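You operate a simulated robot arm through the tools that you are given. There is no shell and no other tool. Be economical: measure what you need, move in short steps, check, and stop when the job is done.

Carry out the task below with a simulated two-armed robot. There is one attempt and no reset: what you move stays moved.

JOB
Put the pet food tub in the blue bowl. Open the brown cupboard door, take the brown beaker on the table top and put it away on the crockery shelf, then shut the door. Put the green tumbler on the worktop by the microwave away on the worktop over the open shelves. Take the yellow bowl on the worktop by the microwave and put it away on the upper open shelf. Take the crumpled paper and leave it on the wooden coaster. Push the grey drawer shut. Lift the bin lid open. Any order will do. Set down upright: green tumbler.

Only the result counts: the job must be done as asked and must still hold three seconds after the hand-in. Knocking over, shifting, dropping, spilling or breaking anything else fails it. Lids that push on must go on centred and level and be pressed home; caps that screw on are set level and turned clockwise until they are tight.

ROBOT AND FRAMES
Two 6-joint arms with two-finger grippers on one trunk, on a base that drives. Base frame: it is fixed to the floor where the robot stands at the start and does not move with it; the origin is under the middle of the robot, x ahead of it, y to its left, z up; the surface under the hand at the start is at about z = 0.75. Lengths are in m, angles in degrees, forces in N, time in s.
The left shoulder is at the start at [0.07, 0.148, 1.402], the right one opposite. With the tool pointing down near the work surface each hand reaches from about 0.32 to 0.6 m from the robot's upright axis, wherever it stands, measured 20 degrees to its own side. Places, roughly: bin lid [0.2, -2, 0.4]; blue bowl (13x13x6 cm) [0.6, 0, 0.8]; brown beaker (7x7x7 cm) [0.5, 0.2, 0.8]; brown cupboard door [-1.5, -5.2, 0.5]; crockery shelf [-1.2, -5.3, 0.5]; crumpled paper (6x6x5 cm) [-2.8, -3.6, 0.9]; green tumbler (8x8x11 cm) [-1.7, -1.3, 0.9]; grey drawer [-2.6, -3.7, 0.8]; pet food tub [0.75, 0.25, 0.75]; upper open shelf [-2.4, -2.6, 0.5]; wooden coaster (9x9x2 cm) [-2.6, -3.1, 0.9]; worktop over the open shelves [-2.4, -2.5, 0.9]; yellow bowl (13x13x6 cm) [-1.8, -1.5, 0.9]. Payload 2.45 kg a hand.
The TCP of each hand is the grasp point between the finger pads, 0.03 m short of the fingertips. In the tool frame z runs along the fingers and y along their closing line. The gripper opens to 0.106 m. The gripper's body begins 0.079 m behind the TCP.
Orientation is told as [roll, pitch, yaw] about the base's x, y, z axes, in that order, counted from this pose: with the fingers straight down and closing along the base's y, the tool's x points along the base's -x, its y along +y and its z along -z.

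CONTROLS
- The arms move only by the tool send_rows. It takes "left_deltas", "right_deltas" or both (then of equal length, played together; a hand with none holds still); each is a list of rows, each an object (a shift or turn left out is 0, a gripper value left out holds the last) with "xyz": the shift along the tool's x, y, z in units of 30 mm (1.0 is 30 mm), a list of three; "rot": the turn, a rotation vector about the tool's x, y, z in units of 8 degrees (1.0 is 8 degrees), a list of three; "jaw": the opening, from 0 (shut) to 1 (fully open). In form: [{"xyz": [tx, ty, tz], "rot": [ax, ay, az], "jaw": jaw}, ...]. A call has 1 to 12 rows; each row shifts and turns the commanded pose from where the row before left it, along the tool's axes as they then stand. A call with a number of a shift or a turn outside -1 to 1 is refused whole. A row lasts 0.2 s, in which the tool goes at most 0.05 m and 8.6 degrees; a call with a longer step from one row to the next is refused whole, and so is a gripper value outside its range. Where a pose cannot be reached the arm comes as near as it can. A force on the tool above 40 N (or 10 N above the force at the start of the call, whichever is more), or a blocked arm, ends the call early, and 0.2 s more pass. Each finger travels about 0.072 m/s and halts on what it meets, pressing with about 22 N; the grip force reading is that of the motor and also rises with nothing between the fingers. The clock runs only during rows and for 0.2 s after the last one: add rows that do not move to give the fingers time. The reply holds the time, the measured pose of the TCP, the force on the tool along the base axes, the opening and the grip force, in the units named above and with some noise, with the torque about the TCP (base axes, N m) and any sound that the robot's microphone picked up.
- Cameras (640 x 400 px; columns grow to the right, rows downward): "scene" is now at [0.1231, 0.0109, 1.6236]; the picture's right is [0.18, -0.98, 0.00], its down [-0.77, -0.14, -0.62] and it looks along [0.61, 0.11, -0.78] (base axes); focal length 270 px, centre (320, 200). "left" rides on the left gripper at [0.076, 0.002, -0.106] in its tool frame; the picture's right is [-0.02, 1.00, 0.00], its down [-0.78, -0.02, -0.62] and it looks along [-0.62, -0.01, 0.78] (tool axes); focal length 247 px, centre (320, 200). "right" rides on the right gripper at [0.076, -0.002, -0.106] in its tool frame; the picture's right is [0.02, 1.00, 0.00], its down [-0.78, 0.02, -0.62] and it looks along [-0.62, 0.01, 0.78] (tool axes); focal length 247 px, centre (320, 200). There is no depth. A picture from a camera that has moved, and an enlarged one, comes with that camera's place and axes in the base frame and with its lens. The place of the scene camera against the robot may be out by one fixed shift of up to 0.018 m in any direction.
- capture(camera): a new picture of that camera. No time passes.
- raise_lower(by): slides the trunk up (or, below 0, down) by that many m; the arms and the scene camera ride with it, the base frame stays. It gives what a move gives, with no picture.
- steer(legs): drives the robot by 1 to 6 legs, each [ahead, left, turn to the left] in m, m and degrees, along the robot's own axes; the way and the turn of a leg run together, so that a leg with both is an arc; at most 1.5 m and 180 degrees a leg. The arms and the cameras ride along, it lands a little off, and it stops where it bumps. It gives what a move gives.
- turn_head(pan, tilt): turns the head with the scene camera to pan (to the left, within 86 degrees either way) and tilt (down, from -29 to 69), counted from straight ahead of the robot. It gives what a move gives.
- inspect(camera, box): a new picture of the part [left, top, right, bottom] of that camera's present view, enlarged. No time passes.
- sign_off(): hands the job in; it is judged then, once.

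Work in short steps. Places have to be worked out from the pictures, the camera data and where the tool is seen: move nearer, look again, correct. Check each grasp and each placing, and mend what went wrong. You have 207 turns and 194 pictures in all, those below and enlarged ones among them. Open the grippers and draw the arms clear of the work before you hand the job in, unless the task says otherwise.

The tools are called after "Emit:" as a command line: name --argument value ..., lists and objects as JSON in quotes. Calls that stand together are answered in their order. send_rows: Moves the arms, as the interface text tells. Its arguments: {"type":"object","properties":{"left_deltas":{"type":"array"},"right_deltas":{"type":"array"}},"required":[]} The other tools are called the same way: raise_lower (by) slides the trunk up or down; steer (legs) drives the base; turn_head (pan, tilt) turns the head that bears the scene camera; capture (camera) takes a picture; inspect (camera, box) takes an enlarged picture of a part of a camera's view; sign_off () hands the job in.

At the start:

```text
time_s: 0.0
left_tcp_pos: [0.4581, 0.305, 1.0074]
left_ee_rot: [0.0, 0.0, 0.0]
left_wrist_force: [-0.1, 0.8, 0.3]
left_ft_torque: [-0.01, 0.0, 0.01]
left_opening: 0.1059
left_finger_force: 0.1
right_tcp_pos: [0.5963, -0.0932, 1.0687]
right_ee_rot: [0.0, 0.1, 0.1]
right_wrist_force: [-0.6, 0.9, -0.2]
right_ft_torque: [-0.02, -0.01, 0.01]
right_opening: 0.1059
right_finger_force: 0.0
trunk travel left (down, up): [-0.875, 0.065]
robot x, y, heading: [0.0023, -0.004, -0.2]
head pan, tilt: [10.6, 51.6]
```

scene: 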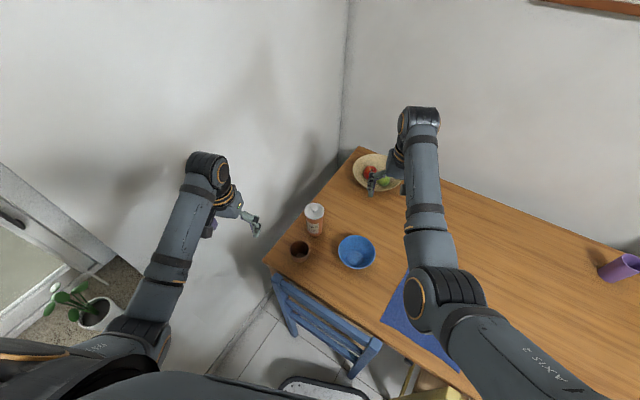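
right: 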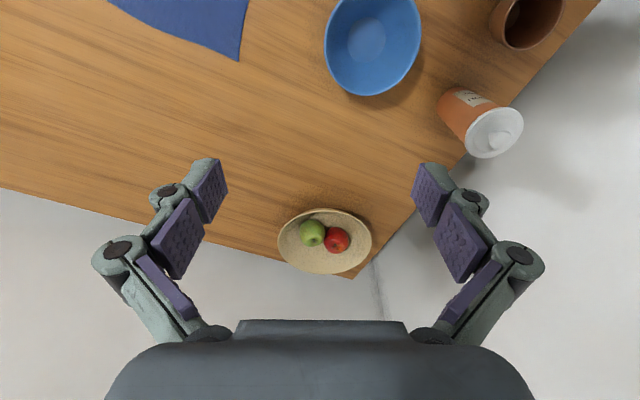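
left: 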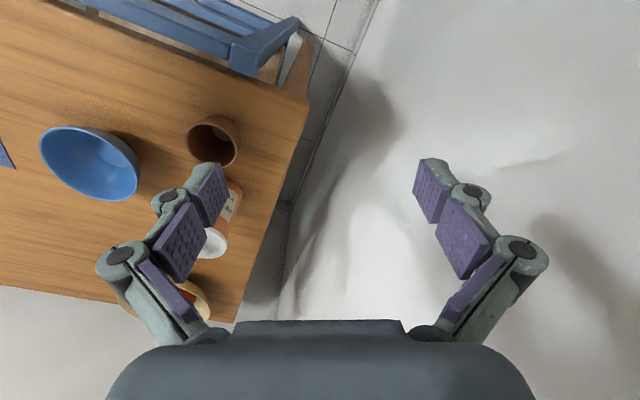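

I'll look closely at the table objects first.

Emit:
inspect --camera "scene" --box '[260, 180, 420, 280]'

Emit:
inspect --camera "right" --box '[320, 0, 640, 200]'

```text
4.00 times, centred on (340, 230) of scene
camera zoom: at [0.1231, 0.0109, 1.6236], right [0.18, -0.98, 0.0], down [-0.77, -0.14, -0.62], along [0.61, 0.11, -0.78], focal length 1079 px, centre (240, 80)
```

zoom: 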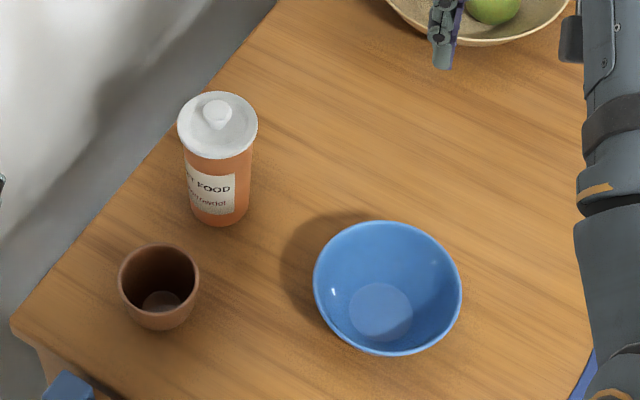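

```text
2.00 times, centred on (480, 100) of right
camera zoom: at [0.5201, -0.0946, 1.1758], right [-0.02, 1.0, 0.0], down [0.78, 0.02, 0.62], along [0.62, 0.01, -0.78], focal length 494 px, centre (0, 400)
```

zoom: 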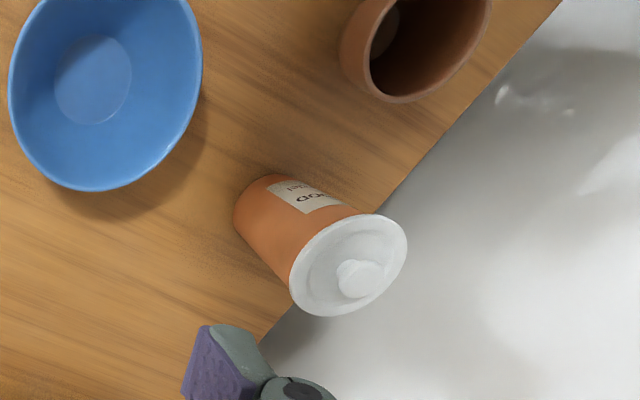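

From both views the tub stands at about (0.648, 0.124), lid top z≈0.88, body ≈6 cm; bowl about (0.59,-0.03). That is a long reach, so I lower the trunk 0.15 (fingertips stay above everything).

Emit:
raise_lower --by -0.15

```text
time_s: 1.8
left_tcp_pos: [0.4586, 0.3038, 0.8566]
left_ee_rot: [0.0, -0.1, 0.0]
left_wrist_force: [0.2, 0.1, -0.8]
left_ft_torque: [-0.04, 0.0, 0.02]
left_opening: 0.1061
left_finger_force: 0.0
right_tcp_pos: [0.5959, -0.0935, 0.9194]
right_ee_rot: [0.0, -0.1, 0.0]
right_wrist_force: [0.6, 0.3, 0.0]
right_ft_torque: [0.0, 0.02, -0.02]
right_opening: 0.1055
right_finger_force: 0.1
trunk travel left (down, up): [-0.725, 0.215]
robot x, y, heading: [0.0002, 0.0008, 0.1]
head pan, tilt: [10.6, 51.6]
```

Move the left hand up and over the tub, and the right hand out of the way.

Emit:
send_rows --left_deltas '[{"xyz": [0, 0, -0.95]}, {"xyz": [0, 0, -0.95]}, {"xyz": [0, 0, -0.95]}, {"xyz": [0, 0, -0.95]}, {"xyz": [-0.78, -0.75, 0]}, {"xyz": [-0.78, -0.75, 0]}, {"xyz": [-0.78, -0.75, 0]}, {"xyz": [-0.78, -0.75, 0]}, {"xyz": [-0.78, -0.75, 0]}, {"xyz": [-0.78, -0.75, 0]}, {"xyz": [-0.78, -0.75, 0]}, {"xyz": [-0.78, -0.75, 0]}]' --right_deltas '[{"xyz": [0, -0.8, -0.5]}, {"xyz": [0, -0.8, -0.5]}, {"xyz": [0, -0.8, -0.5]}, {"xyz": [0, -0.8, -0.5]}, {"xyz": [0, -0.8, 0]}, {"xyz": [0, -0.8, 0]}, {"xyz": [0, -0.8, 0]}, {"xyz": [0, -0.8, 0]}, {}, {}, {}, {}]'

Emit:
capture --camera "left"

Emit:
capture --camera "scene"

```text
time_s: 4.3
left_tcp_pos: [0.6331, 0.1776, 0.8897]
left_ee_rot: [0.0, 0.0, 0.0]
left_wrist_force: [-1.1, -0.8, 2.8]
left_ft_torque: [-0.13, 0.02, -0.12]
left_opening: 0.1066
left_finger_force: 0.1
left hand out of reach, approached as far as the arm can: row 2, 3, 4, 5, 6
right_tcp_pos: [0.6098, -0.2855, 0.9677]
right_ee_rot: [0.0, -0.1, 0.0]
right_wrist_force: [-1.2, -0.3, -0.8]
right_ft_torque: [0.0, -0.03, -0.02]
right_opening: 0.1061
right_finger_force: 0.0
right hand out of reach, approached as far as the arm can: row 3, 4
trunk travel left (down, up): [-0.725, 0.215]
robot x, y, heading: [0.0014, 0.0, 0.2]
head pan, tilt: [10.6, 51.6]
```

```text
188 pictures are left
camera left: at [0.557, 0.1794, 0.995], right [0.02, 1.0, 0.0], down [0.78, -0.02, 0.62], along [0.62, -0.01, -0.78], focal length 247 px, centre (320, 200)
```

left: 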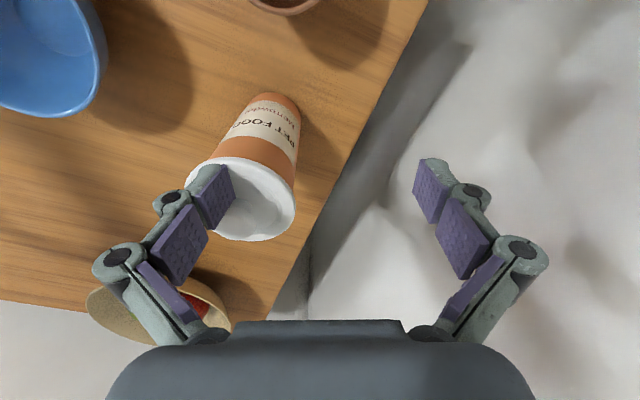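

```text
187 pictures are left
camera scene: at [0.1224, 0.0099, 1.4738], right [0.18, -0.98, 0.0], down [-0.77, -0.14, -0.62], along [0.61, 0.12, -0.78], focal length 270 px, centre (320, 200)
```

scene: 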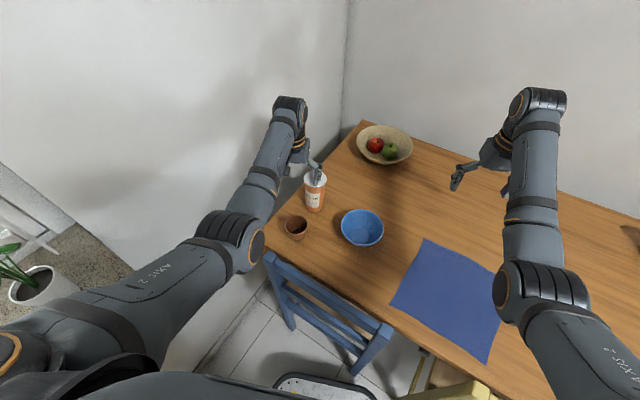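

The left hand couldn't get as high as I asked; I check whether its finger touches the tub.

Emit:
inspect --camera "scene" --box '[260, 130, 380, 205]'

Emit:
inspect --camera "left" --box '[140, 80, 340, 260]'

```text
5.33 times, centred on (320, 168) of scene
camera zoom: at [0.1224, 0.0099, 1.4738], right [0.18, -0.98, 0.0], down [-0.77, -0.14, -0.62], along [0.61, 0.12, -0.78], focal length 1438 px, centre (320, 373)
```

zoom: 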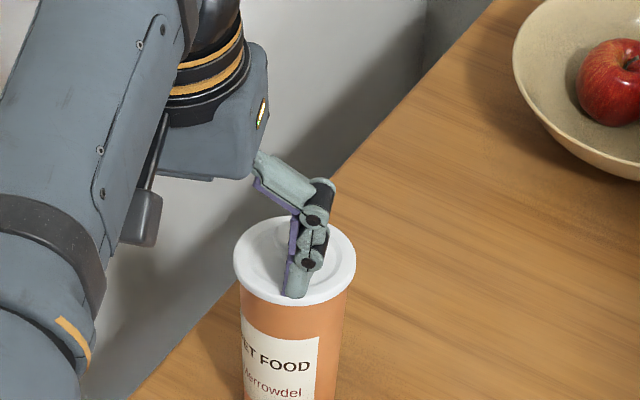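

```text
2.22 times, centred on (240, 170) of left
camera zoom: at [0.557, 0.1794, 0.995], right [0.02, 1.0, 0.0], down [0.78, -0.02, 0.62], along [0.62, -0.01, -0.78], focal length 549 px, centre (498, 267)
```

zoom: 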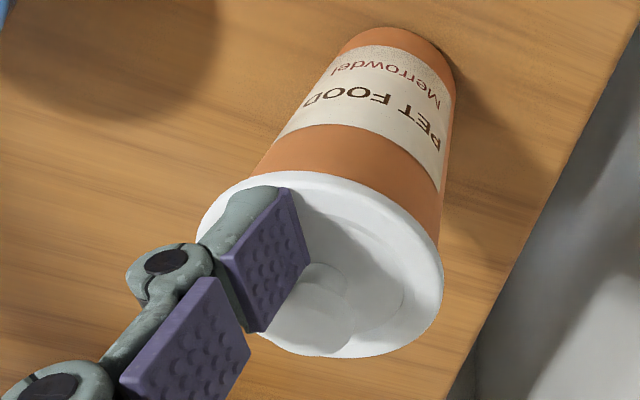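

The finger is resting lightly on the lid next to the knob (lid surface z≈0.86, centre ≈(0.655,0.124)). I raise the hand straight up.

Emit:
send_rows --left_deltas '[{"xyz": [0, 0, -0.6]}, {"xyz": [0, 0, -0.6]}, {"xyz": [0, 0, -0.6]}, {}]'

Emit:
capture --camera "left"

```text
time_s: 5.3
left_tcp_pos: [0.6324, 0.1753, 0.9426]
left_ee_rot: [-0.1, 0.0, 0.0]
left_wrist_force: [-1.0, -1.4, 0.3]
left_ft_torque: [0.0, 0.0, 0.0]
left_opening: 0.1061
left_finger_force: 0.0
right_tcp_pos: [0.6119, -0.2844, 0.9663]
right_ee_rot: [0.0, 0.1, 0.1]
right_wrist_force: [0.4, -0.3, 0.2]
right_ft_torque: [-0.01, 0.0, -0.02]
right_opening: 0.1059
right_finger_force: 0.1
trunk travel left (down, up): [-0.725, 0.215]
robot x, y, heading: [-0.0027, -0.0022, 0.2]
head pan, tilt: [10.6, 51.6]
heard: snap
```

```text
184 pictures are left
camera left: at [0.5559, 0.1784, 1.0497], right [0.02, 1.0, 0.0], down [0.78, -0.02, 0.62], along [0.62, -0.01, -0.78], focal length 247 px, centre (320, 200)
```

left: 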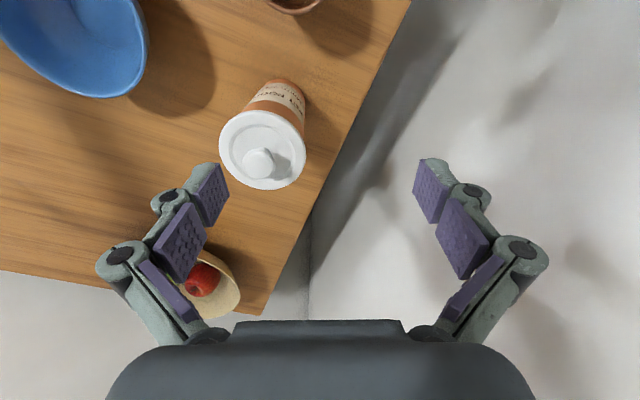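

A "snap" was heard; I check the tub lid.

Emit:
inspect --camera "left" --box '[190, 60, 350, 210]'

Emit:
inspect --camera "scene" --box '[260, 130, 400, 260]'

```text
2.67 times, centred on (270, 135) of left
camera zoom: at [0.5559, 0.1784, 1.0497], right [0.02, 1.0, 0.0], down [0.78, -0.02, 0.62], along [0.62, -0.01, -0.78], focal length 659 px, centre (453, 373)
```

zoom: 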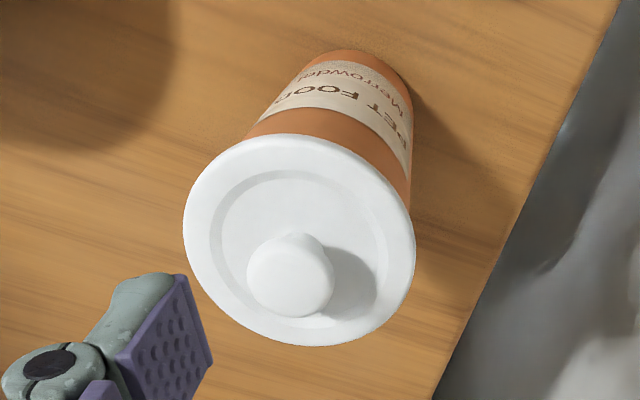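

```text
3.08 times, centred on (330, 195) of scene
camera zoom: at [0.1233, 0.0107, 1.4736], right [0.18, -0.98, 0.0], down [-0.77, -0.14, -0.62], along [0.61, 0.11, -0.78], focal length 830 px, centre (289, 215)
```

zoom: 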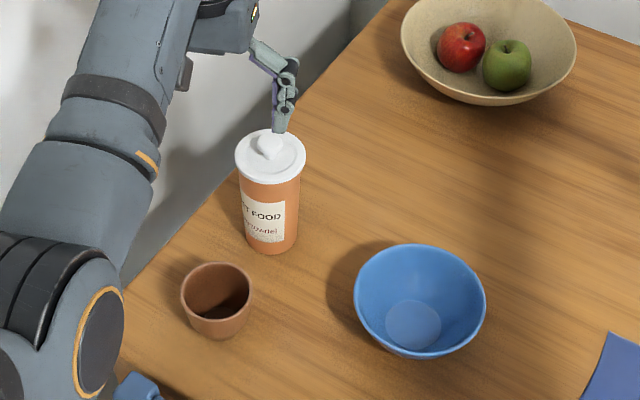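

The tub and lid look intact and level. Centre it: about (0.651,0.128); shift over and check before descending.

Emit:
send_rows --left_deltas '[{"xyz": [-0.3, -0.8, 0]}, {"xyz": [-0.3, -0.8, 0]}, {}]'

Emit:
capture --camera "left"

```text
time_s: 6.2
left_tcp_pos: [0.6505, 0.1295, 0.9447]
left_ee_rot: [0.0, 0.1, -0.1]
left_wrist_force: [-1.2, 0.9, -0.2]
left_ft_torque: [-0.02, 0.01, 0.0]
left_opening: 0.1057
left_finger_force: 0.1
right_tcp_pos: [0.6107, -0.2825, 0.9678]
right_ee_rot: [0.0, 0.0, 0.0]
right_wrist_force: [-0.3, 0.4, 0.4]
right_ft_torque: [0.0, 0.0, -0.01]
right_opening: 0.1061
right_finger_force: 0.0
trunk travel left (down, up): [-0.725, 0.215]
robot x, y, heading: [-0.0007, 0.0036, 0.1]
head pan, tilt: [10.6, 51.6]
```

```text
181 pictures are left
camera left: at [0.5748, 0.1313, 1.0514], right [0.02, 1.0, 0.0], down [0.78, -0.02, 0.62], along [0.62, -0.01, -0.78], focal length 247 px, centre (320, 200)
```

left: 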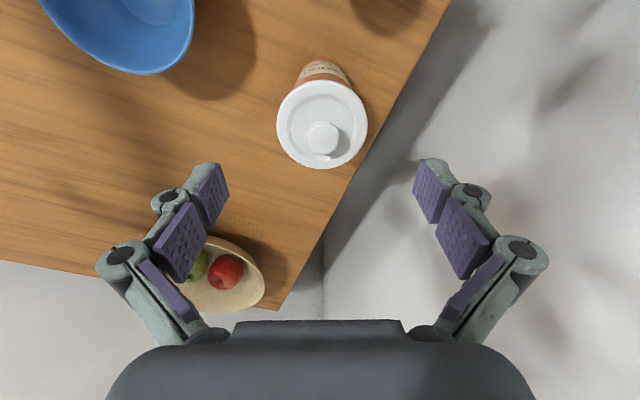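

Well centred. Descend to TCP z≈0.818 and close.

Emit:
send_rows --left_deltas '[{"xyz": [0, 0, 0.8]}, {"xyz": [0, 0.05, 0.8]}, {"xyz": [0, 0.05, 0.8]}, {"xyz": [0, 0, 0.8]}, {"xyz": [0, 0, 0.8]}, {"xyz": [0, 0, 0.2]}, {"jaw": 0.3}, {"jaw": 0.3}, {"jaw": 0.3}, {"jaw": 0.3}]'

Emit:
capture --camera "left"

```text
time_s: 8.3
left_tcp_pos: [0.6478, 0.1339, 0.8212]
left_ee_rot: [0.0, 0.0, 0.0]
left_wrist_force: [-0.3, 0.0, 2.8]
left_ft_torque: [0.06, -0.1, -0.04]
left_opening: 0.0655
left_finger_force: 22.1
right_tcp_pos: [0.611, -0.2838, 0.9674]
right_ee_rot: [0.1, 0.0, 0.0]
right_wrist_force: [1.0, -0.9, 0.0]
right_ft_torque: [0.01, -0.02, -0.02]
right_opening: 0.1059
right_finger_force: 0.0
trunk travel left (down, up): [-0.725, 0.215]
robot x, y, heading: [0.0007, -0.0024, -0.0]
head pan, tilt: [10.6, 51.6]
```

```text
180 pictures are left
camera left: at [0.5724, 0.136, 0.9271], right [0.02, 1.0, 0.0], down [0.78, -0.02, 0.62], along [0.62, -0.01, -0.78], focal length 247 px, centre (320, 200)
```

left: 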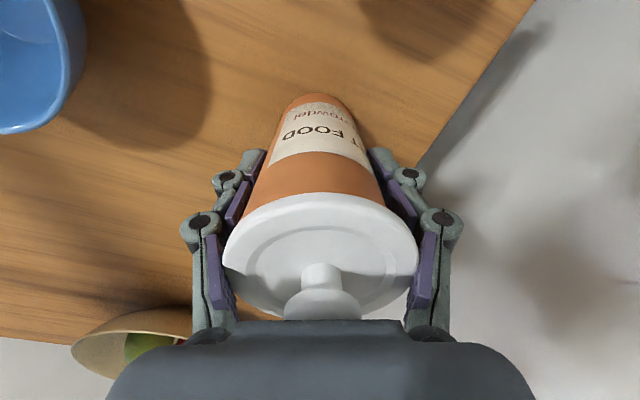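

Tub gripped. Lift 10 cm and carry over the bowl, then look.

Emit:
send_rows --left_deltas '[{"xyz": [0, 0, -0.85]}, {"xyz": [0, 0, -0.85]}, {"xyz": [0, 0, -0.85]}, {"xyz": [0, 0, -0.85]}, {"xyz": [0.33, -0.65, 0]}, {"xyz": [0.33, -0.65, 0]}, {"xyz": [0.33, -0.65, 0]}, {"xyz": [0.33, -0.65, 0]}, {"xyz": [0.33, -0.65, 0]}, {"xyz": [0.33, -0.65, 0]}, {"xyz": [0.33, -0.65, 0]}, {"xyz": [0.33, -0.65, 0]}]'

Emit:
capture --camera "left"

Emit:
inspect --camera "scene" --box '[260, 130, 440, 270]'

```text
time_s: 10.9
left_tcp_pos: [0.6082, 0.0271, 0.9055]
left_ee_rot: [1.4, 0.3, 1.4]
left_wrist_force: [0.3, 0.7, -2.1]
left_ft_torque: [0.02, 0.0, -0.02]
left_opening: 0.0627
left_finger_force: 21.6
left hand out of reach, approached as far as the arm can: row 10, 11, 12
right_tcp_pos: [0.6115, -0.2854, 0.9666]
right_ee_rot: [0.0, 0.0, 0.1]
right_wrist_force: [-0.3, 0.6, -0.5]
right_ft_torque: [0.0, -0.02, 0.01]
right_opening: 0.1061
right_finger_force: 0.2
trunk travel left (down, up): [-0.725, 0.215]
robot x, y, heading: [0.0021, -0.0016, 0.1]
head pan, tilt: [10.6, 51.6]
```

```text
179 pictures are left
camera left: at [0.5321, 0.0257, 1.0123], right [0.0, 1.0, 0.02], down [0.79, -0.01, 0.62], along [0.62, 0.02, -0.79], focal length 247 px, centre (320, 200)
```

left: 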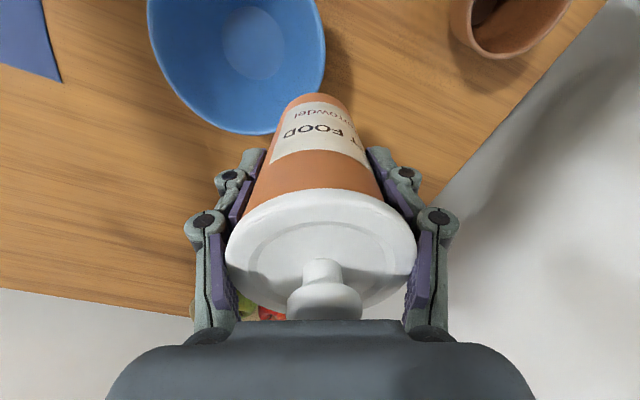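

```text
2.86 times, centred on (350, 200) of scene
camera zoom: at [0.1235, 0.0102, 1.4736], right [0.18, -0.98, 0.0], down [-0.77, -0.14, -0.62], along [0.61, 0.11, -0.78], focal length 770 px, centre (234, 200)
```

zoom: 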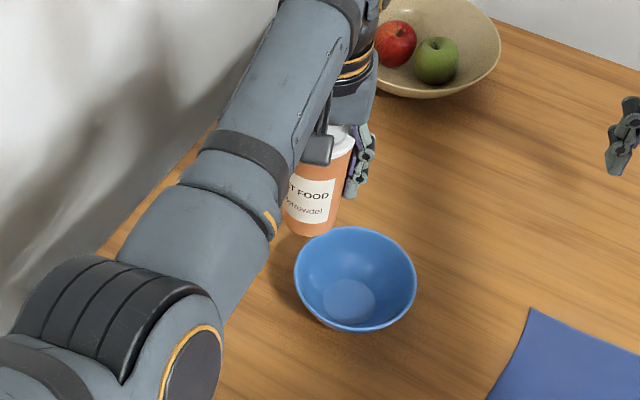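

Arm is folding to its near limit here; raise the trunk 0.1 to regain room. Bowl centre ≈ (0.563,-0.027).

Emit:
raise_lower --by 0.1

Emit:
send_rows --left_deltas '[{"xyz": [0.5, -0.6, 0.3]}, {"xyz": [0.5, -0.6, 0.3]}, {"xyz": [0.5, -0.6, 0.3]}, {}]'

```text
time_s: 12.3
left_tcp_pos: [0.6087, 0.0258, 1.0101]
left_ee_rot: [1.0, -0.2, 1.3]
left_wrist_force: [-1.4, -0.5, -2.5]
left_ft_torque: [0.01, -0.01, -0.03]
left_opening: 0.0621
left_finger_force: 22.2
right_tcp_pos: [0.6111, -0.2852, 1.0664]
right_ee_rot: [0.1, 0.0, 0.0]
right_wrist_force: [-0.6, 0.1, -0.4]
right_ft_torque: [-0.02, 0.0, -0.02]
right_opening: 0.106
right_finger_force: 0.1
trunk travel left (down, up): [-0.825, 0.115]
robot x, y, heading: [0.0014, 0.001, -0.1]
head pan, tilt: [10.6, 51.6]
```

```text
time_s: 13.3
left_tcp_pos: [0.6113, 0.0016, 0.9675]
left_ee_rot: [0.6, 0.2, 0.9]
left_wrist_force: [0.8, -1.0, -2.4]
left_ft_torque: [-0.03, -0.05, 0.04]
left_opening: 0.0617
left_finger_force: 21.7
left hand out of reach, approached as far as the arm can: row 1, 2, 3
right_tcp_pos: [0.6118, -0.2846, 1.0679]
right_ee_rot: [0.1, 0.0, 0.1]
right_wrist_force: [0.6, 0.0, 0.5]
right_ft_torque: [0.02, 0.01, -0.02]
right_opening: 0.1059
right_finger_force: 0.1
trunk travel left (down, up): [-0.825, 0.115]
robot x, y, heading: [-0.0006, -0.002, -0.1]
head pan, tilt: [10.6, 51.6]
```

The left arm doesn't like reaching across. I'll turn the robot 20° to the right so the bowl lies on the left hand's side.

Emit:
steer --legs '[[0, 0, -20]]'

Emit:
capture --camera "scene"

```text
time_s: 14.8
left_tcp_pos: [0.5757, -0.205, 0.9695]
left_ee_rot: [0.6, 0.0, -18.8]
left_wrist_force: [0.6, -0.1, -2.3]
left_ft_torque: [-0.01, 0.02, -0.01]
left_opening: 0.0611
left_finger_force: 21.6
right_tcp_pos: [0.4804, -0.4736, 1.0675]
right_ee_rot: [0.1, 0.0, -19.6]
right_wrist_force: [0.3, 1.3, -0.8]
right_ft_torque: [0.01, 0.0, 0.01]
right_opening: 0.1061
right_finger_force: 0.2
trunk travel left (down, up): [-0.825, 0.115]
robot x, y, heading: [0.0042, 0.0014, -19.7]
head pan, tilt: [10.6, 51.6]
```

```text
177 pictures are left
camera scene: at [0.1214, -0.0313, 1.5736], right [-0.16, -0.99, 0.0], down [-0.77, 0.12, -0.62], along [0.61, -0.1, -0.78], focal length 270 px, centre (320, 200)
```

scene: 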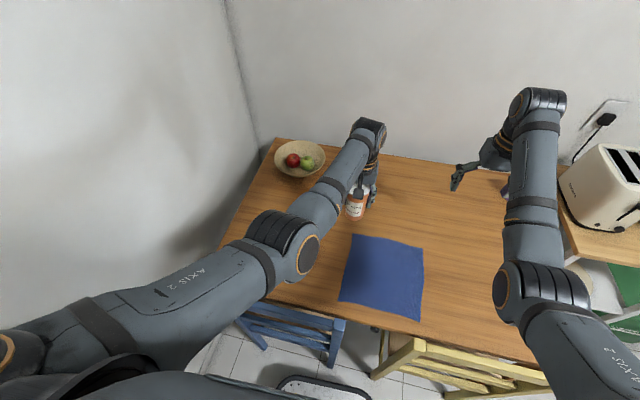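

Move the tub over the bowl centre.

Emit:
send_rows --left_deltas '[{"xyz": [0.0, 0.685, 0]}, {"xyz": [0.29, 0.685, 0]}, {"xyz": [0.29, 0.685, 0]}, {"xyz": [0.29, 0.685, 0]}, {"xyz": [0.29, 0.685, 0]}, {"xyz": [0.29, 0.685, 0]}, {"xyz": [0.29, 0.685, 0]}, {"xyz": [0.29, 0.685, 0]}, {"xyz": [0.29, 0, 0]}, {}]'

Emit:
capture --camera "left"

Emit:
inspect --camera "scene" --box '[220, 130, 400, 270]'

```text
time_s: 16.9
left_tcp_pos: [0.564, -0.0257, 0.9697]
left_ee_rot: [0.6, 0.1, -18.7]
left_wrist_force: [1.0, -0.8, -1.1]
left_ft_torque: [0.02, -0.01, 0.04]
left_opening: 0.0601
left_finger_force: 21.5
right_tcp_pos: [0.4799, -0.4736, 1.0668]
right_ee_rot: [0.0, 0.1, -19.7]
right_wrist_force: [-0.1, 0.6, 0.8]
right_ft_torque: [-0.01, -0.01, 0.02]
right_opening: 0.106
right_finger_force: 0.1
trunk travel left (down, up): [-0.825, 0.115]
robot x, y, heading: [0.0019, 0.0037, -19.5]
head pan, tilt: [10.6, 51.6]
```

```text
176 pictures are left
camera left: at [0.4913, -0.0002, 1.0757], right [0.34, 0.94, 0.01], down [0.73, -0.27, 0.62], along [0.59, -0.2, -0.78], focal length 247 px, centre (320, 200)
```

left: 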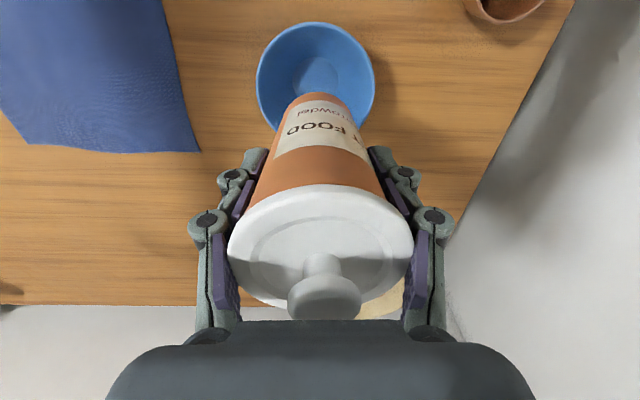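

```text
2.86 times, centred on (310, 200) of scene
camera zoom: at [0.121, -0.0321, 1.5736], right [-0.16, -0.99, 0.0], down [-0.77, 0.12, -0.62], along [0.61, -0.1, -0.78], focal length 770 px, centre (349, 200)
```

zoom: 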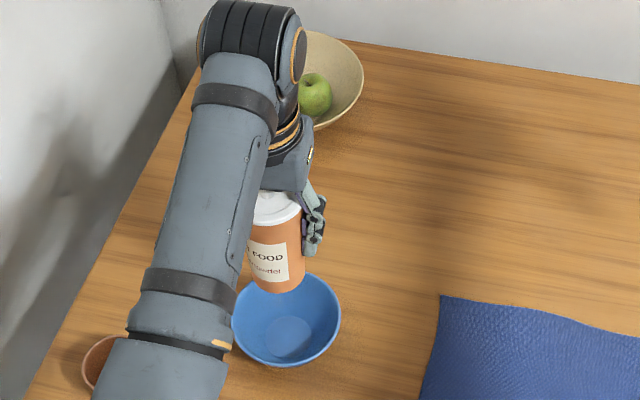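

Alignment good. Lower the tub into the bowl gently.

Emit:
send_rows --left_deltas '[{"xyz": [0.1, 0, 0.8]}, {"xyz": [0, 0, 0.8]}, {"xyz": [0, 0, 0.8]}, {"xyz": [0, 0, 0.8]}, {"xyz": [0, 0, 0.8]}, {"xyz": [0, 0, 0.4]}, {}]'

Emit:
capture --camera "left"

```text
time_s: 18.6
left_tcp_pos: [0.5596, -0.0243, 0.8392]
left_ee_rot: [0.5, 0.0, -18.7]
left_wrist_force: [0.2, 0.9, -1.7]
left_ft_torque: [-0.02, 0.0, 0.01]
left_opening: 0.0596
left_finger_force: 21.7
right_tcp_pos: [0.4799, -0.4725, 1.067]
right_ee_rot: [0.0, 0.1, -19.8]
right_wrist_force: [0.4, 0.3, -0.6]
right_ft_torque: [0.01, -0.02, 0.01]
right_opening: 0.106
right_finger_force: 0.0
trunk travel left (down, up): [-0.825, 0.115]
robot x, y, heading: [-0.002, -0.0018, -19.7]
head pan, tilt: [10.6, 51.6]
```

```text
174 pictures are left
camera left: at [0.4889, 0.0016, 0.9444], right [0.34, 0.94, 0.01], down [0.73, -0.27, 0.62], along [0.59, -0.21, -0.78], focal length 247 px, centre (320, 200)
```

left: 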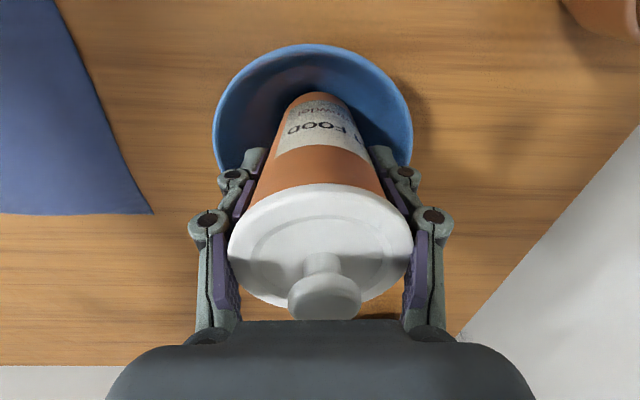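

Centred inside the bowl. Lower the last bit until contact.

Emit:
send_rows --left_deltas '[{"xyz": [0, 0, 0.12]}, {"xyz": [0, 0, 0.12]}, {"xyz": [0, 0, 0.12]}, {}]'

```text
time_s: 19.6
left_tcp_pos: [0.56, -0.0232, 0.8317]
left_ee_rot: [0.6, -0.6, -18.8]
left_wrist_force: [3.5, -3.2, 28.8]
left_ft_torque: [0.43, -0.16, -0.02]
left_opening: 0.0601
left_finger_force: 22.0
right_tcp_pos: [0.4772, -0.4739, 1.0681]
right_ee_rot: [0.0, -0.2, -19.8]
right_wrist_force: [0.1, 0.7, -0.1]
right_ft_torque: [0.03, -0.03, 0.02]
right_opening: 0.1061
right_finger_force: 0.1
trunk travel left (down, up): [-0.825, 0.115]
robot x, y, heading: [-0.001, -0.0001, -19.7]
head pan, tilt: [10.6, 51.6]
```

Contact (29 N). Ease up slightly, open partway, and rise.

Emit:
send_rows --left_deltas '[{"xyz": [0, 0, -0.1]}, {"jaw": 0.8}, {"jaw": 0.8}, {"jaw": 0.8}, {"xyz": [0, 0, -0.5]}, {"xyz": [0, 0, -0.8]}, {"xyz": [0, 0, -0.8], "jaw": 1}, {"xyz": [0, 0, -0.8]}, {"xyz": [0, 0, -0.8]}, {}]'

Emit:
capture --camera "left"

```text
time_s: 21.8
left_tcp_pos: [0.558, -0.0248, 0.9399]
left_ee_rot: [0.6, 0.0, -18.8]
left_wrist_force: [0.3, 0.4, -1.2]
left_ft_torque: [-0.02, -0.01, -0.02]
left_opening: 0.1059
left_finger_force: 0.0
right_tcp_pos: [0.4807, -0.474, 1.0666]
right_ee_rot: [0.0, 0.0, -19.7]
right_wrist_force: [-0.5, 0.4, -1.1]
right_ft_torque: [-0.06, -0.04, -0.02]
right_opening: 0.1062
right_finger_force: 0.1
trunk travel left (down, up): [-0.825, 0.115]
robot x, y, heading: [-0.0007, 0.0017, -20.0]
head pan, tilt: [10.6, 51.6]
heard: snap
```

```text
173 pictures are left
camera left: at [0.4875, 0.0009, 1.047], right [0.34, 0.94, 0.01], down [0.73, -0.27, 0.62], along [0.59, -0.2, -0.78], focal length 247 px, centre (320, 200)
```

left: 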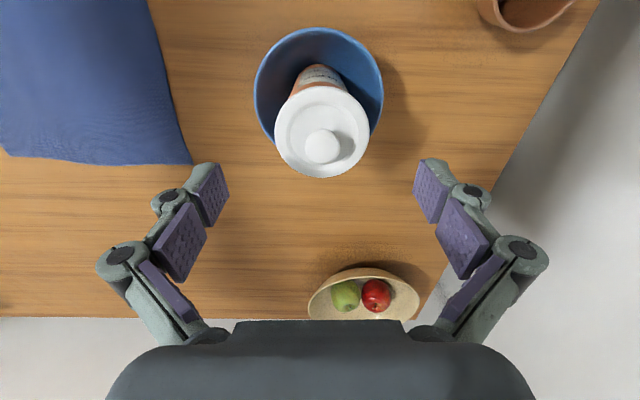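

The tub stands in the bowl. Next survey the room: lift the left hand a bit and look to the right and back with the head.

Emit:
send_rows --left_deltas '[{"xyz": [0.5, 0.4, -0.8]}, {"xyz": [0.5, 0.4, -0.8]}, {"xyz": [0.5, 0.4, -0.8]}, {"xyz": [0.5, 0.4, -0.8]}, {"xyz": [0.5, 0.4, -0.8]}]'

Emit:
turn_head --pan -86 --tilt 20

Emit:
capture --camera "scene"

```text
time_s: 22.9
left_tcp_pos: [0.5423, 0.0222, 0.977]
left_ee_rot: [0.7, -0.1, -18.7]
left_wrist_force: [-0.3, -0.2, -0.1]
left_ft_torque: [-0.02, 0.02, -0.04]
left_opening: 0.1057
left_finger_force: 0.0
left hand out of reach, approached as far as the arm can: row 2, 3, 4, 5
right_tcp_pos: [0.4804, -0.4741, 1.0669]
right_ee_rot: [0.0, 0.0, -19.7]
right_wrist_force: [0.3, -0.9, -0.6]
right_ft_torque: [-0.02, 0.03, 0.04]
right_opening: 0.1061
right_finger_force: 0.2
trunk travel left (down, up): [-0.825, 0.115]
robot x, y, heading: [0.0035, -0.0003, -20.0]
head pan, tilt: [10.6, 51.6]
```

```text
time_s: 24.7
left_tcp_pos: [0.5421, 0.0206, 0.9755]
left_ee_rot: [0.6, -0.1, -18.8]
left_wrist_force: [0.2, 0.8, 0.1]
left_ft_torque: [0.0, 0.02, -0.01]
left_opening: 0.1059
left_finger_force: 0.0
right_tcp_pos: [0.4808, -0.4742, 1.0667]
right_ee_rot: [0.0, 0.0, -19.7]
right_wrist_force: [0.4, 0.3, 0.1]
right_ft_torque: [-0.01, -0.01, 0.01]
right_opening: 0.1061
right_finger_force: 0.0
trunk travel left (down, up): [-0.825, 0.115]
robot x, y, heading: [0.0019, -0.0018, -19.7]
head pan, tilt: [-85.9, 20.0]
```

```text
172 pictures are left
camera scene: at [0.0209, -0.1097, 1.6213], right [-0.96, 0.27, 0.0], down [0.09, 0.33, -0.94], along [-0.25, -0.91, -0.34], focal length 270 px, centre (320, 200)
```

scene: 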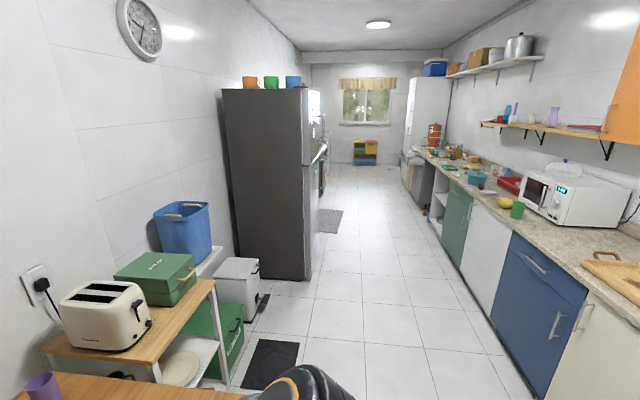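

A galley kitchen running along −y. I zoom in on the counter and bin.

Emit:
inspect --camera "scene" --box '[390, 100, 640, 260]'

Emit:
inspect --camera "scene" --box '[180, 240, 300, 340]'

Emit:
inspect --camera "scene" --box '[320, 60, 480, 220]'

```text
2.50 times, centred on (515, 180) of scene
camera zoom: at [0.0209, -0.1097, 1.6213], right [-0.96, 0.27, 0.0], down [0.09, 0.33, -0.94], along [-0.25, -0.91, -0.34], focal length 674 px, centre (-168, 250)
```

zoom: 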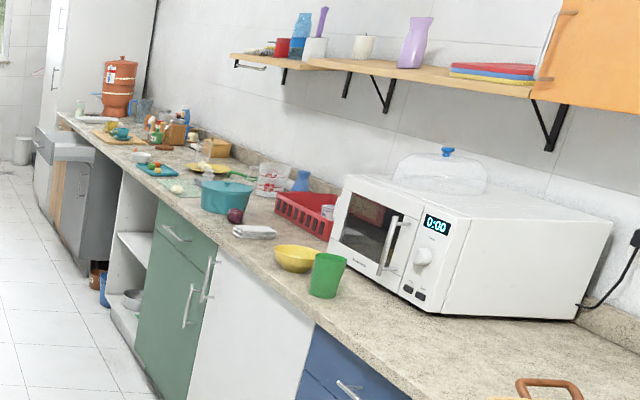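

```text
4.00 times, centred on (240, 290) of scene
camera zoom: at [0.0209, -0.1097, 1.6213], right [-0.96, 0.27, 0.0], down [0.09, 0.33, -0.94], along [-0.25, -0.91, -0.34], focal length 1079 px, centre (640, -160)
```

zoom: 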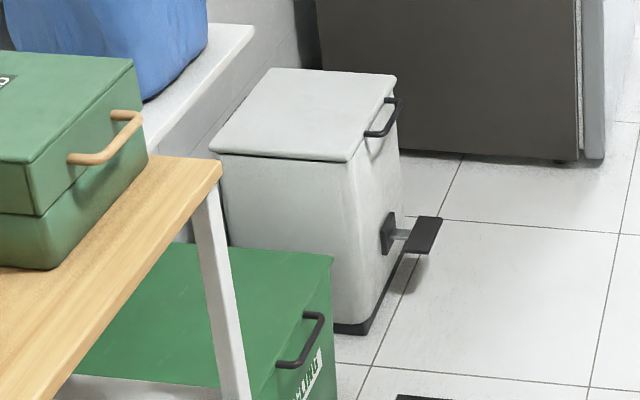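

```text
2.50 times, centred on (400, 140) of scene
camera zoom: at [0.0209, -0.1097, 1.6213], right [-0.96, 0.27, 0.0], down [0.09, 0.33, -0.94], along [-0.25, -0.91, -0.34], focal length 674 px, centre (120, 350)
```

zoom: 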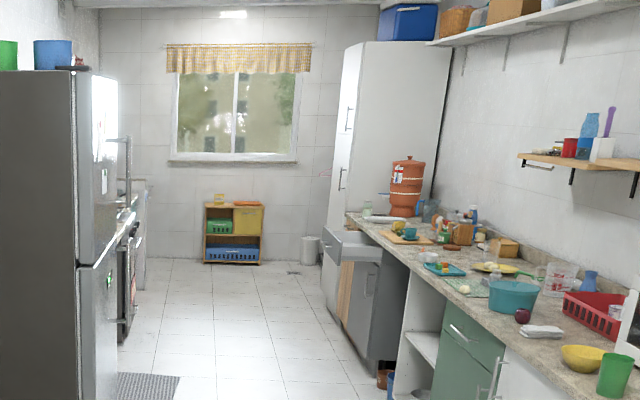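

Room is rotated ≈ −20.5°: the counter lies along (-0.35,-0.94) and I can take the tumbler (right hand) and the yellow bowl (left hand) in one stance. First raise the trunk and pull the hands in for driving.

Emit:
raise_lower --by 0.114

Emit:
send_rows --left_deltas '[{"xyz": [0.6, 0.6, 0]}, {"xyz": [0.6, 0.6, 0]}, {"xyz": [0.6, 0.6, 0]}, {"xyz": [0.6, 0.6, 0]}, {"xyz": [0.6, 0.6, 0]}, {"xyz": [0.6, 0.6, 0]}]' --right_deltas '[{"xyz": [0.9, 0, 0]}, {"xyz": [0.9, 0, 0]}, {"xyz": [0.9, 0, 0]}, {"xyz": [0.9, 0, 0]}, {"xyz": [0.9, 0, 0]}, {"xyz": [0.9, 0, 0]}]'

Emit:
steer --legs '[[-0.25, 0, 0], [0, 0, -90], [1.3, -0.15, 0]]'

Emit:
turn_head --pan -40 --tilt 35

Emit:
capture --camera "scene"

```text
time_s: 26.1
left_tcp_pos: [0.5421, 0.0211, 1.0907]
left_ee_rot: [0.6, -0.1, -18.8]
left_wrist_force: [-0.4, 0.0, -0.3]
left_ft_torque: [-0.02, -0.01, -0.01]
left_opening: 0.1061
left_finger_force: 0.1
right_tcp_pos: [0.48, -0.4737, 1.1815]
right_ee_rot: [-0.1, -0.1, -19.7]
right_wrist_force: [0.4, 0.4, -0.3]
right_ft_torque: [0.0, 0.0, -0.01]
right_opening: 0.1061
right_finger_force: 0.0
trunk travel left (down, up): [-0.939, 0.001]
robot x, y, heading: [0.0003, 0.0015, -19.8]
head pan, tilt: [-85.9, 20.0]
```

```text
time_s: 27.5
left_tcp_pos: [0.4789, 0.1571, 1.0763]
left_ee_rot: [0.5, -0.2, -18.8]
left_wrist_force: [-0.7, -0.4, -0.3]
left_ft_torque: [-0.02, -0.01, 0.01]
left_opening: 0.106
left_finger_force: 0.1
left hand out of reach, approached as far as the arm can: row 1, 2
right_tcp_pos: [0.3725, -0.4565, 1.1075]
right_ee_rot: [0.1, -0.4, -19.6]
right_wrist_force: [-0.3, 0.3, 0.1]
right_ft_torque: [-0.01, -0.02, -0.05]
right_opening: 0.1057
right_finger_force: 0.1
right hand out of reach, approached as far as the arm can: row 1, 2, 3, 4, 5, 6
trunk travel left (down, up): [-0.939, 0.001]
robot x, y, heading: [0.0005, 0.0006, -19.8]
head pan, tilt: [-85.9, 20.0]
```

```text
time_s: 39.3
left_tcp_pos: [-0.616, -1.5915, 1.075]
left_ee_rot: [0.6, -0.1, -107.5]
left_wrist_force: [-0.2, 0.1, -0.1]
left_ft_torque: [-0.02, 0.02, 0.02]
left_opening: 0.1061
left_finger_force: 0.1
right_tcp_pos: [-1.2296, -1.5004, 1.1071]
right_ee_rot: [0.1, -0.3, -108.5]
right_wrist_force: [0.1, -0.1, 0.3]
right_ft_torque: [0.0, -0.01, 0.02]
right_opening: 0.1059
right_finger_force: 0.1
trunk travel left (down, up): [-0.939, 0.001]
robot x, y, heading: [-0.7804, -1.1158, -108.1]
head pan, tilt: [-85.9, 20.0]
```

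```text
time_s: 40.4
left_tcp_pos: [-0.6154, -1.5928, 1.0759]
left_ee_rot: [0.6, 0.0, -107.5]
left_wrist_force: [0.2, 1.0, -1.0]
left_ft_torque: [0.01, -0.01, -0.01]
left_opening: 0.106
left_finger_force: 0.0
right_tcp_pos: [-1.2289, -1.5001, 1.1075]
right_ee_rot: [0.1, -0.1, -108.4]
right_wrist_force: [-0.5, 0.0, -0.3]
right_ft_torque: [0.0, 0.01, -0.01]
right_opening: 0.106
right_finger_force: 0.1
trunk travel left (down, up): [-0.939, 0.001]
robot x, y, heading: [-0.7798, -1.1174, -108.3]
head pan, tilt: [-40.0, 35.0]
```

```text
168 pictures are left
camera scene: at [-0.8736, -1.2131, 1.7116], right [-0.52, 0.85, 0.0], down [0.49, 0.3, -0.82], along [-0.7, -0.43, -0.57], focal length 270 px, centre (320, 200)
```

scene: 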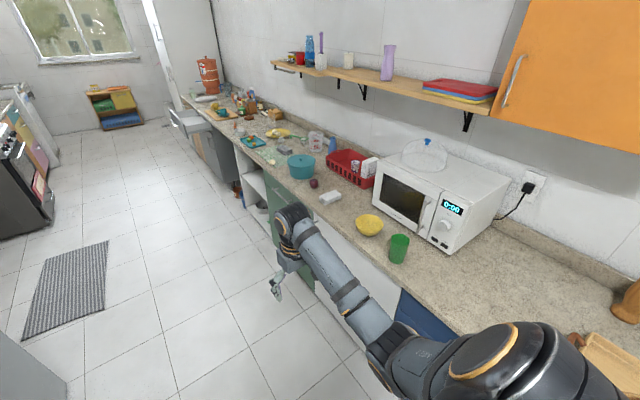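

Tumbler ≈(-1.682,-1.348), yellow bowl ≈(-1.757,-1.506). Drive along the counter, turn to face it while keeping back, and look.

Emit:
steer --legs '[[0.62, -0.08, 0], [0, 0, -92]]'

Emit:
turn_head --pan 0 --tilt 45

Emit:
capture --camera "scene"

```text
time_s: 47.9
left_tcp_pos: [-1.5452, -1.7952, 1.0764]
left_ee_rot: [0.6, -0.1, 157.0]
left_wrist_force: [-0.3, -0.1, -0.3]
left_ft_torque: [0.01, -0.02, -0.01]
left_opening: 0.1061
left_finger_force: 0.1
right_tcp_pos: [-1.3964, -1.191, 1.1084]
right_ee_rot: [0.1, -0.2, 156.2]
right_wrist_force: [0.7, 0.5, 0.6]
right_ft_torque: [0.0, -0.02, 0.0]
right_opening: 0.1059
right_finger_force: 0.0
trunk travel left (down, up): [-0.939, 0.001]
robot x, y, heading: [-1.054, -1.6742, 156.1]
head pan, tilt: [-40.0, 35.0]
```

```text
time_s: 49.0
left_tcp_pos: [-1.5474, -1.7947, 1.0758]
left_ee_rot: [0.6, -0.2, 157.0]
left_wrist_force: [0.2, -0.1, 0.9]
left_ft_torque: [0.01, 0.01, 0.03]
left_opening: 0.1061
left_finger_force: 0.1
right_tcp_pos: [-1.3953, -1.1917, 1.1075]
right_ee_rot: [0.1, -0.2, 156.2]
right_wrist_force: [-0.4, 0.4, -0.2]
right_ft_torque: [-0.01, 0.01, 0.01]
right_opening: 0.1059
right_finger_force: 0.1
trunk travel left (down, up): [-0.939, 0.001]
robot x, y, heading: [-1.0554, -1.6744, 156.2]
head pan, tilt: [0.0, 45.0]
```

```text
167 pictures are left
camera scene: at [-1.1771, -1.6246, 1.6967], right [0.41, 0.91, 0.0], down [0.65, -0.29, -0.71], along [-0.65, 0.29, -0.71], focal length 270 px, centre (320, 200)
```

scene: 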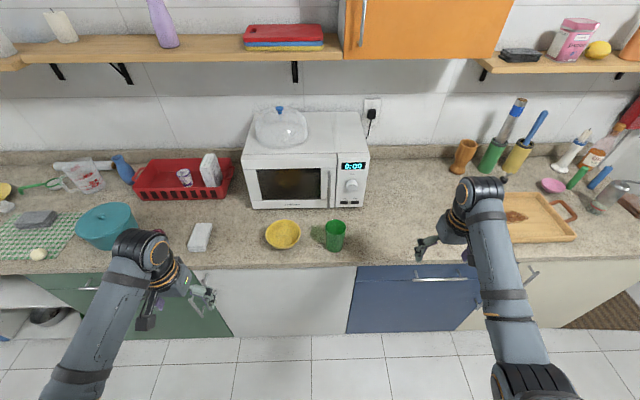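

Tumbler is ≈0.70 ahead, 0.05 to the right; bowl 0.73 ahead, 0.14 left. Drive in 0.15 and left 0.12 so the right hand gets the tumbler.

Emit:
steer --legs '[[0.15, 0.12, 0]]'

Emit:
capture --camera "scene"

Emit:
capture --camera "right"

```text
time_s: 50.6
left_tcp_pos: [-1.7307, -1.8374, 1.078]
left_ee_rot: [0.7, -0.2, 156.6]
left_wrist_force: [0.4, 0.6, 0.9]
left_ft_torque: [-0.01, 0.04, 0.03]
left_opening: 0.1059
left_finger_force: 0.0
right_tcp_pos: [-1.5729, -1.2359, 1.1083]
right_ee_rot: [0.2, -0.4, 155.7]
right_wrist_force: [0.1, -0.3, -0.1]
right_ft_torque: [-0.02, 0.02, -0.01]
right_opening: 0.1059
right_finger_force: 0.1
trunk travel left (down, up): [-0.939, 0.001]
robot x, y, heading: [-1.2406, -1.7218, 155.6]
head pan, tilt: [0.0, 45.0]
```

```text
166 pictures are left
camera scene: at [-1.3585, -1.6702, 1.697], right [0.41, 0.91, 0.0], down [0.64, -0.29, -0.71], along [-0.65, 0.29, -0.71], focal length 270 px, centre (320, 200)
```

scene: 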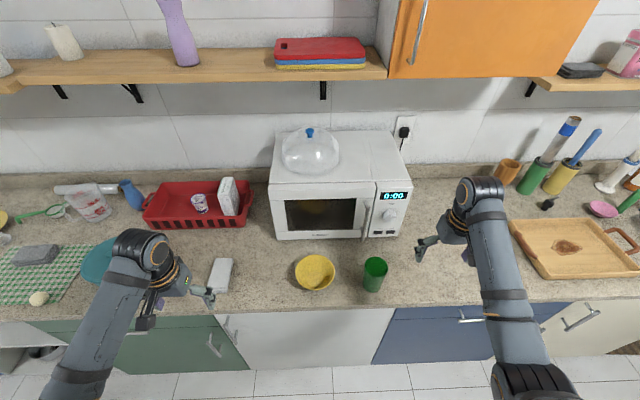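

```text
165 pictures are left
camera right: at [-1.5034, -1.2656, 1.2148], right [-0.39, -0.92, 0.0], down [-0.72, 0.31, 0.63], along [-0.58, 0.24, -0.78], focal length 247 px, centre (320, 200)
```

right: 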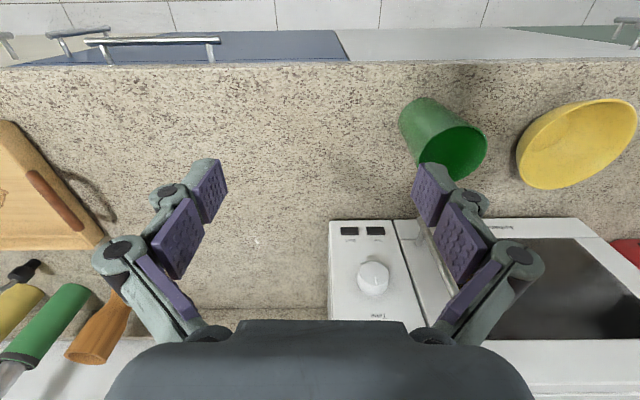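

Move right hand above the tumbler (≈(-1.668,-1.342)).

Emit:
send_rows --right_deltas '[{"xyz": [-0.24, 0.76, 0]}, {"xyz": [-0.24, 0.76, 0]}, {"xyz": [-0.24, 0.76, 0]}, {"xyz": [-0.24, 0.76, 0]}, {"xyz": [-0.24, 0.76, 0]}, {"xyz": [-0.24, 0.76, 0]}, {}]'

Emit:
capture --camera "right"

```text
time_s: 52.2
left_tcp_pos: [-1.7342, -1.8385, 1.0764]
left_ee_rot: [0.6, -0.1, 156.5]
left_wrist_force: [0.6, 0.3, -0.2]
left_ft_torque: [0.01, -0.03, 0.01]
left_opening: 0.106
left_finger_force: 0.2
right_tcp_pos: [-1.6736, -1.3429, 1.1042]
right_ee_rot: [0.1, -0.2, 155.8]
right_wrist_force: [-0.5, -0.5, -0.5]
right_ft_torque: [-0.02, 0.0, -0.02]
right_opening: 0.1061
right_finger_force: 0.1
right hand out of reach, approached as far as the arm can: row 2
trunk travel left (down, up): [-0.939, 0.001]
robot x, y, heading: [-1.2431, -1.7221, 155.7]
head pan, tilt: [0.0, 45.0]
```

```text
164 pictures are left
camera right: at [-1.6027, -1.3721, 1.2107], right [-0.39, -0.92, 0.0], down [-0.72, 0.31, 0.62], along [-0.58, 0.24, -0.78], focal length 247 px, centre (320, 200)
```

right: 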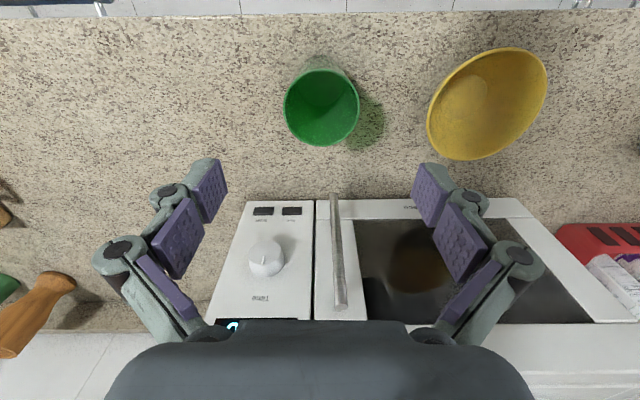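

Triangulated rim z≈0.983 with the hand centred. Descend to z≈0.93 stepwise.

Emit:
send_rows --right_deltas '[{"xyz": [0.1, 0, 0.8]}, {"xyz": [0, 0, 0.8]}, {"xyz": [0, 0, 0.8]}, {"xyz": [0, 0, 0.8]}, {"xyz": [0, 0, 0.8]}, {}]'

Emit:
capture --camera "right"

Emit:
capture --camera "scene"

```text
time_s: 53.6
left_tcp_pos: [-1.7331, -1.838, 1.0763]
left_ee_rot: [0.6, -0.1, 156.6]
left_wrist_force: [-0.2, 0.8, 1.1]
left_ft_torque: [0.02, 0.02, -0.01]
left_opening: 0.1059
left_finger_force: 0.0
right_tcp_pos: [-1.6737, -1.3431, 0.9818]
right_ee_rot: [0.1, -0.2, 155.7]
right_wrist_force: [-0.6, -0.1, 0.1]
right_ft_torque: [-0.02, 0.01, 0.02]
right_opening: 0.1059
right_finger_force: 0.1
trunk travel left (down, up): [-0.939, 0.001]
robot x, y, heading: [-1.2457, -1.7218, 155.4]
head pan, tilt: [0.0, 45.0]
```

```text
163 pictures are left
camera right: at [-1.6024, -1.3738, 1.0892], right [-0.39, -0.92, 0.0], down [-0.72, 0.31, 0.62], along [-0.58, 0.24, -0.78], focal length 247 px, centre (320, 200)
```

right: 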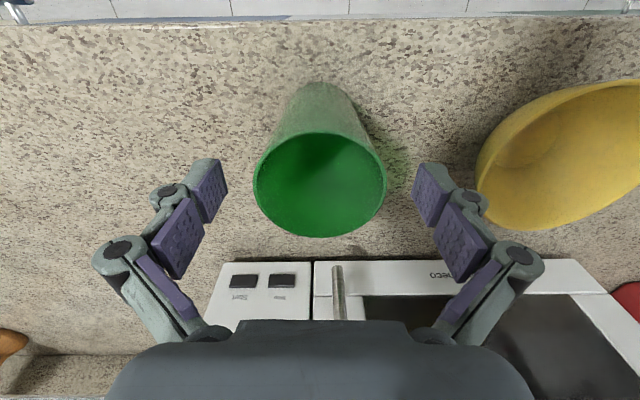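

```text
162 pictures are left
camera scene: at [-1.3631, -1.6714, 1.6967], right [0.41, 0.91, 0.0], down [0.64, -0.29, -0.71], along [-0.64, 0.29, -0.71], focal length 270 px, centre (320, 200)
```

scene: 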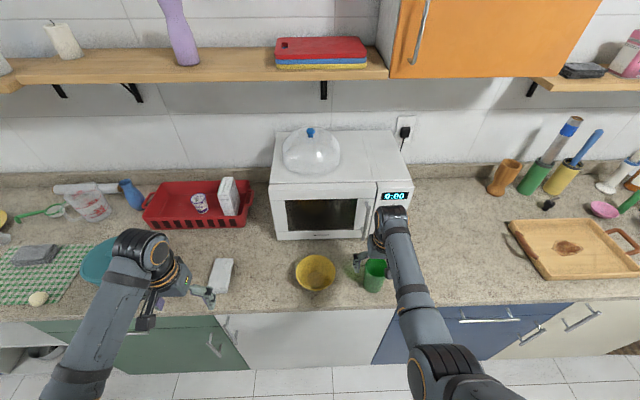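

Centred, rim at z≈0.98. Descend 5 cm and close.

Emit:
send_rows --right_deltas '[{"xyz": [0, 0, 0.6]}, {"xyz": [0, 0, 0.6]}, {"xyz": [0, 0, 0.6]}, {}, {"jaw": 0.4}, {"jaw": 0.4}, {"jaw": 0.4}, {"jaw": 0.4}]'

Emit:
capture --camera "right"

```text
time_s: 55.4
left_tcp_pos: [-1.7337, -1.8391, 1.0768]
left_ee_rot: [0.7, -0.1, 156.6]
left_wrist_force: [-0.8, 0.5, 0.1]
left_ft_torque: [0.01, 0.03, 0.0]
left_opening: 0.1057
left_finger_force: 0.0
right_tcp_pos: [-1.6731, -1.3431, 0.9313]
right_ee_rot: [0.1, -0.3, 155.7]
right_wrist_force: [0.0, 1.0, 3.5]
right_ft_torque: [-0.02, -0.05, -0.02]
right_opening: 0.0686
right_finger_force: 22.0
trunk travel left (down, up): [-0.939, 0.001]
robot x, y, heading: [-1.24, -1.7179, 155.8]
head pan, tilt: [0.0, 45.0]
```

```text
161 pictures are left
camera right: at [-1.6018, -1.373, 1.0376], right [-0.39, -0.92, 0.0], down [-0.72, 0.31, 0.63], along [-0.58, 0.24, -0.78], focal length 247 px, centre (320, 200)
```

right: 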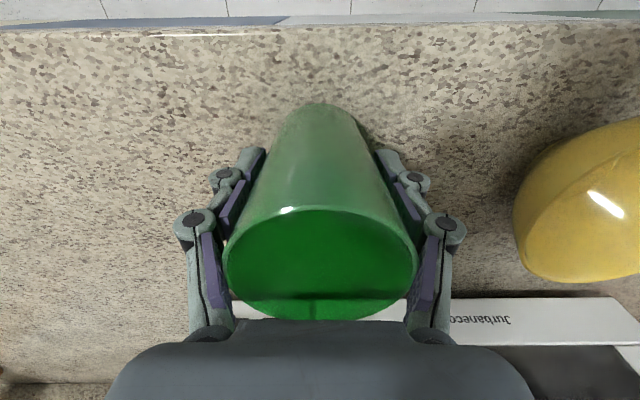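

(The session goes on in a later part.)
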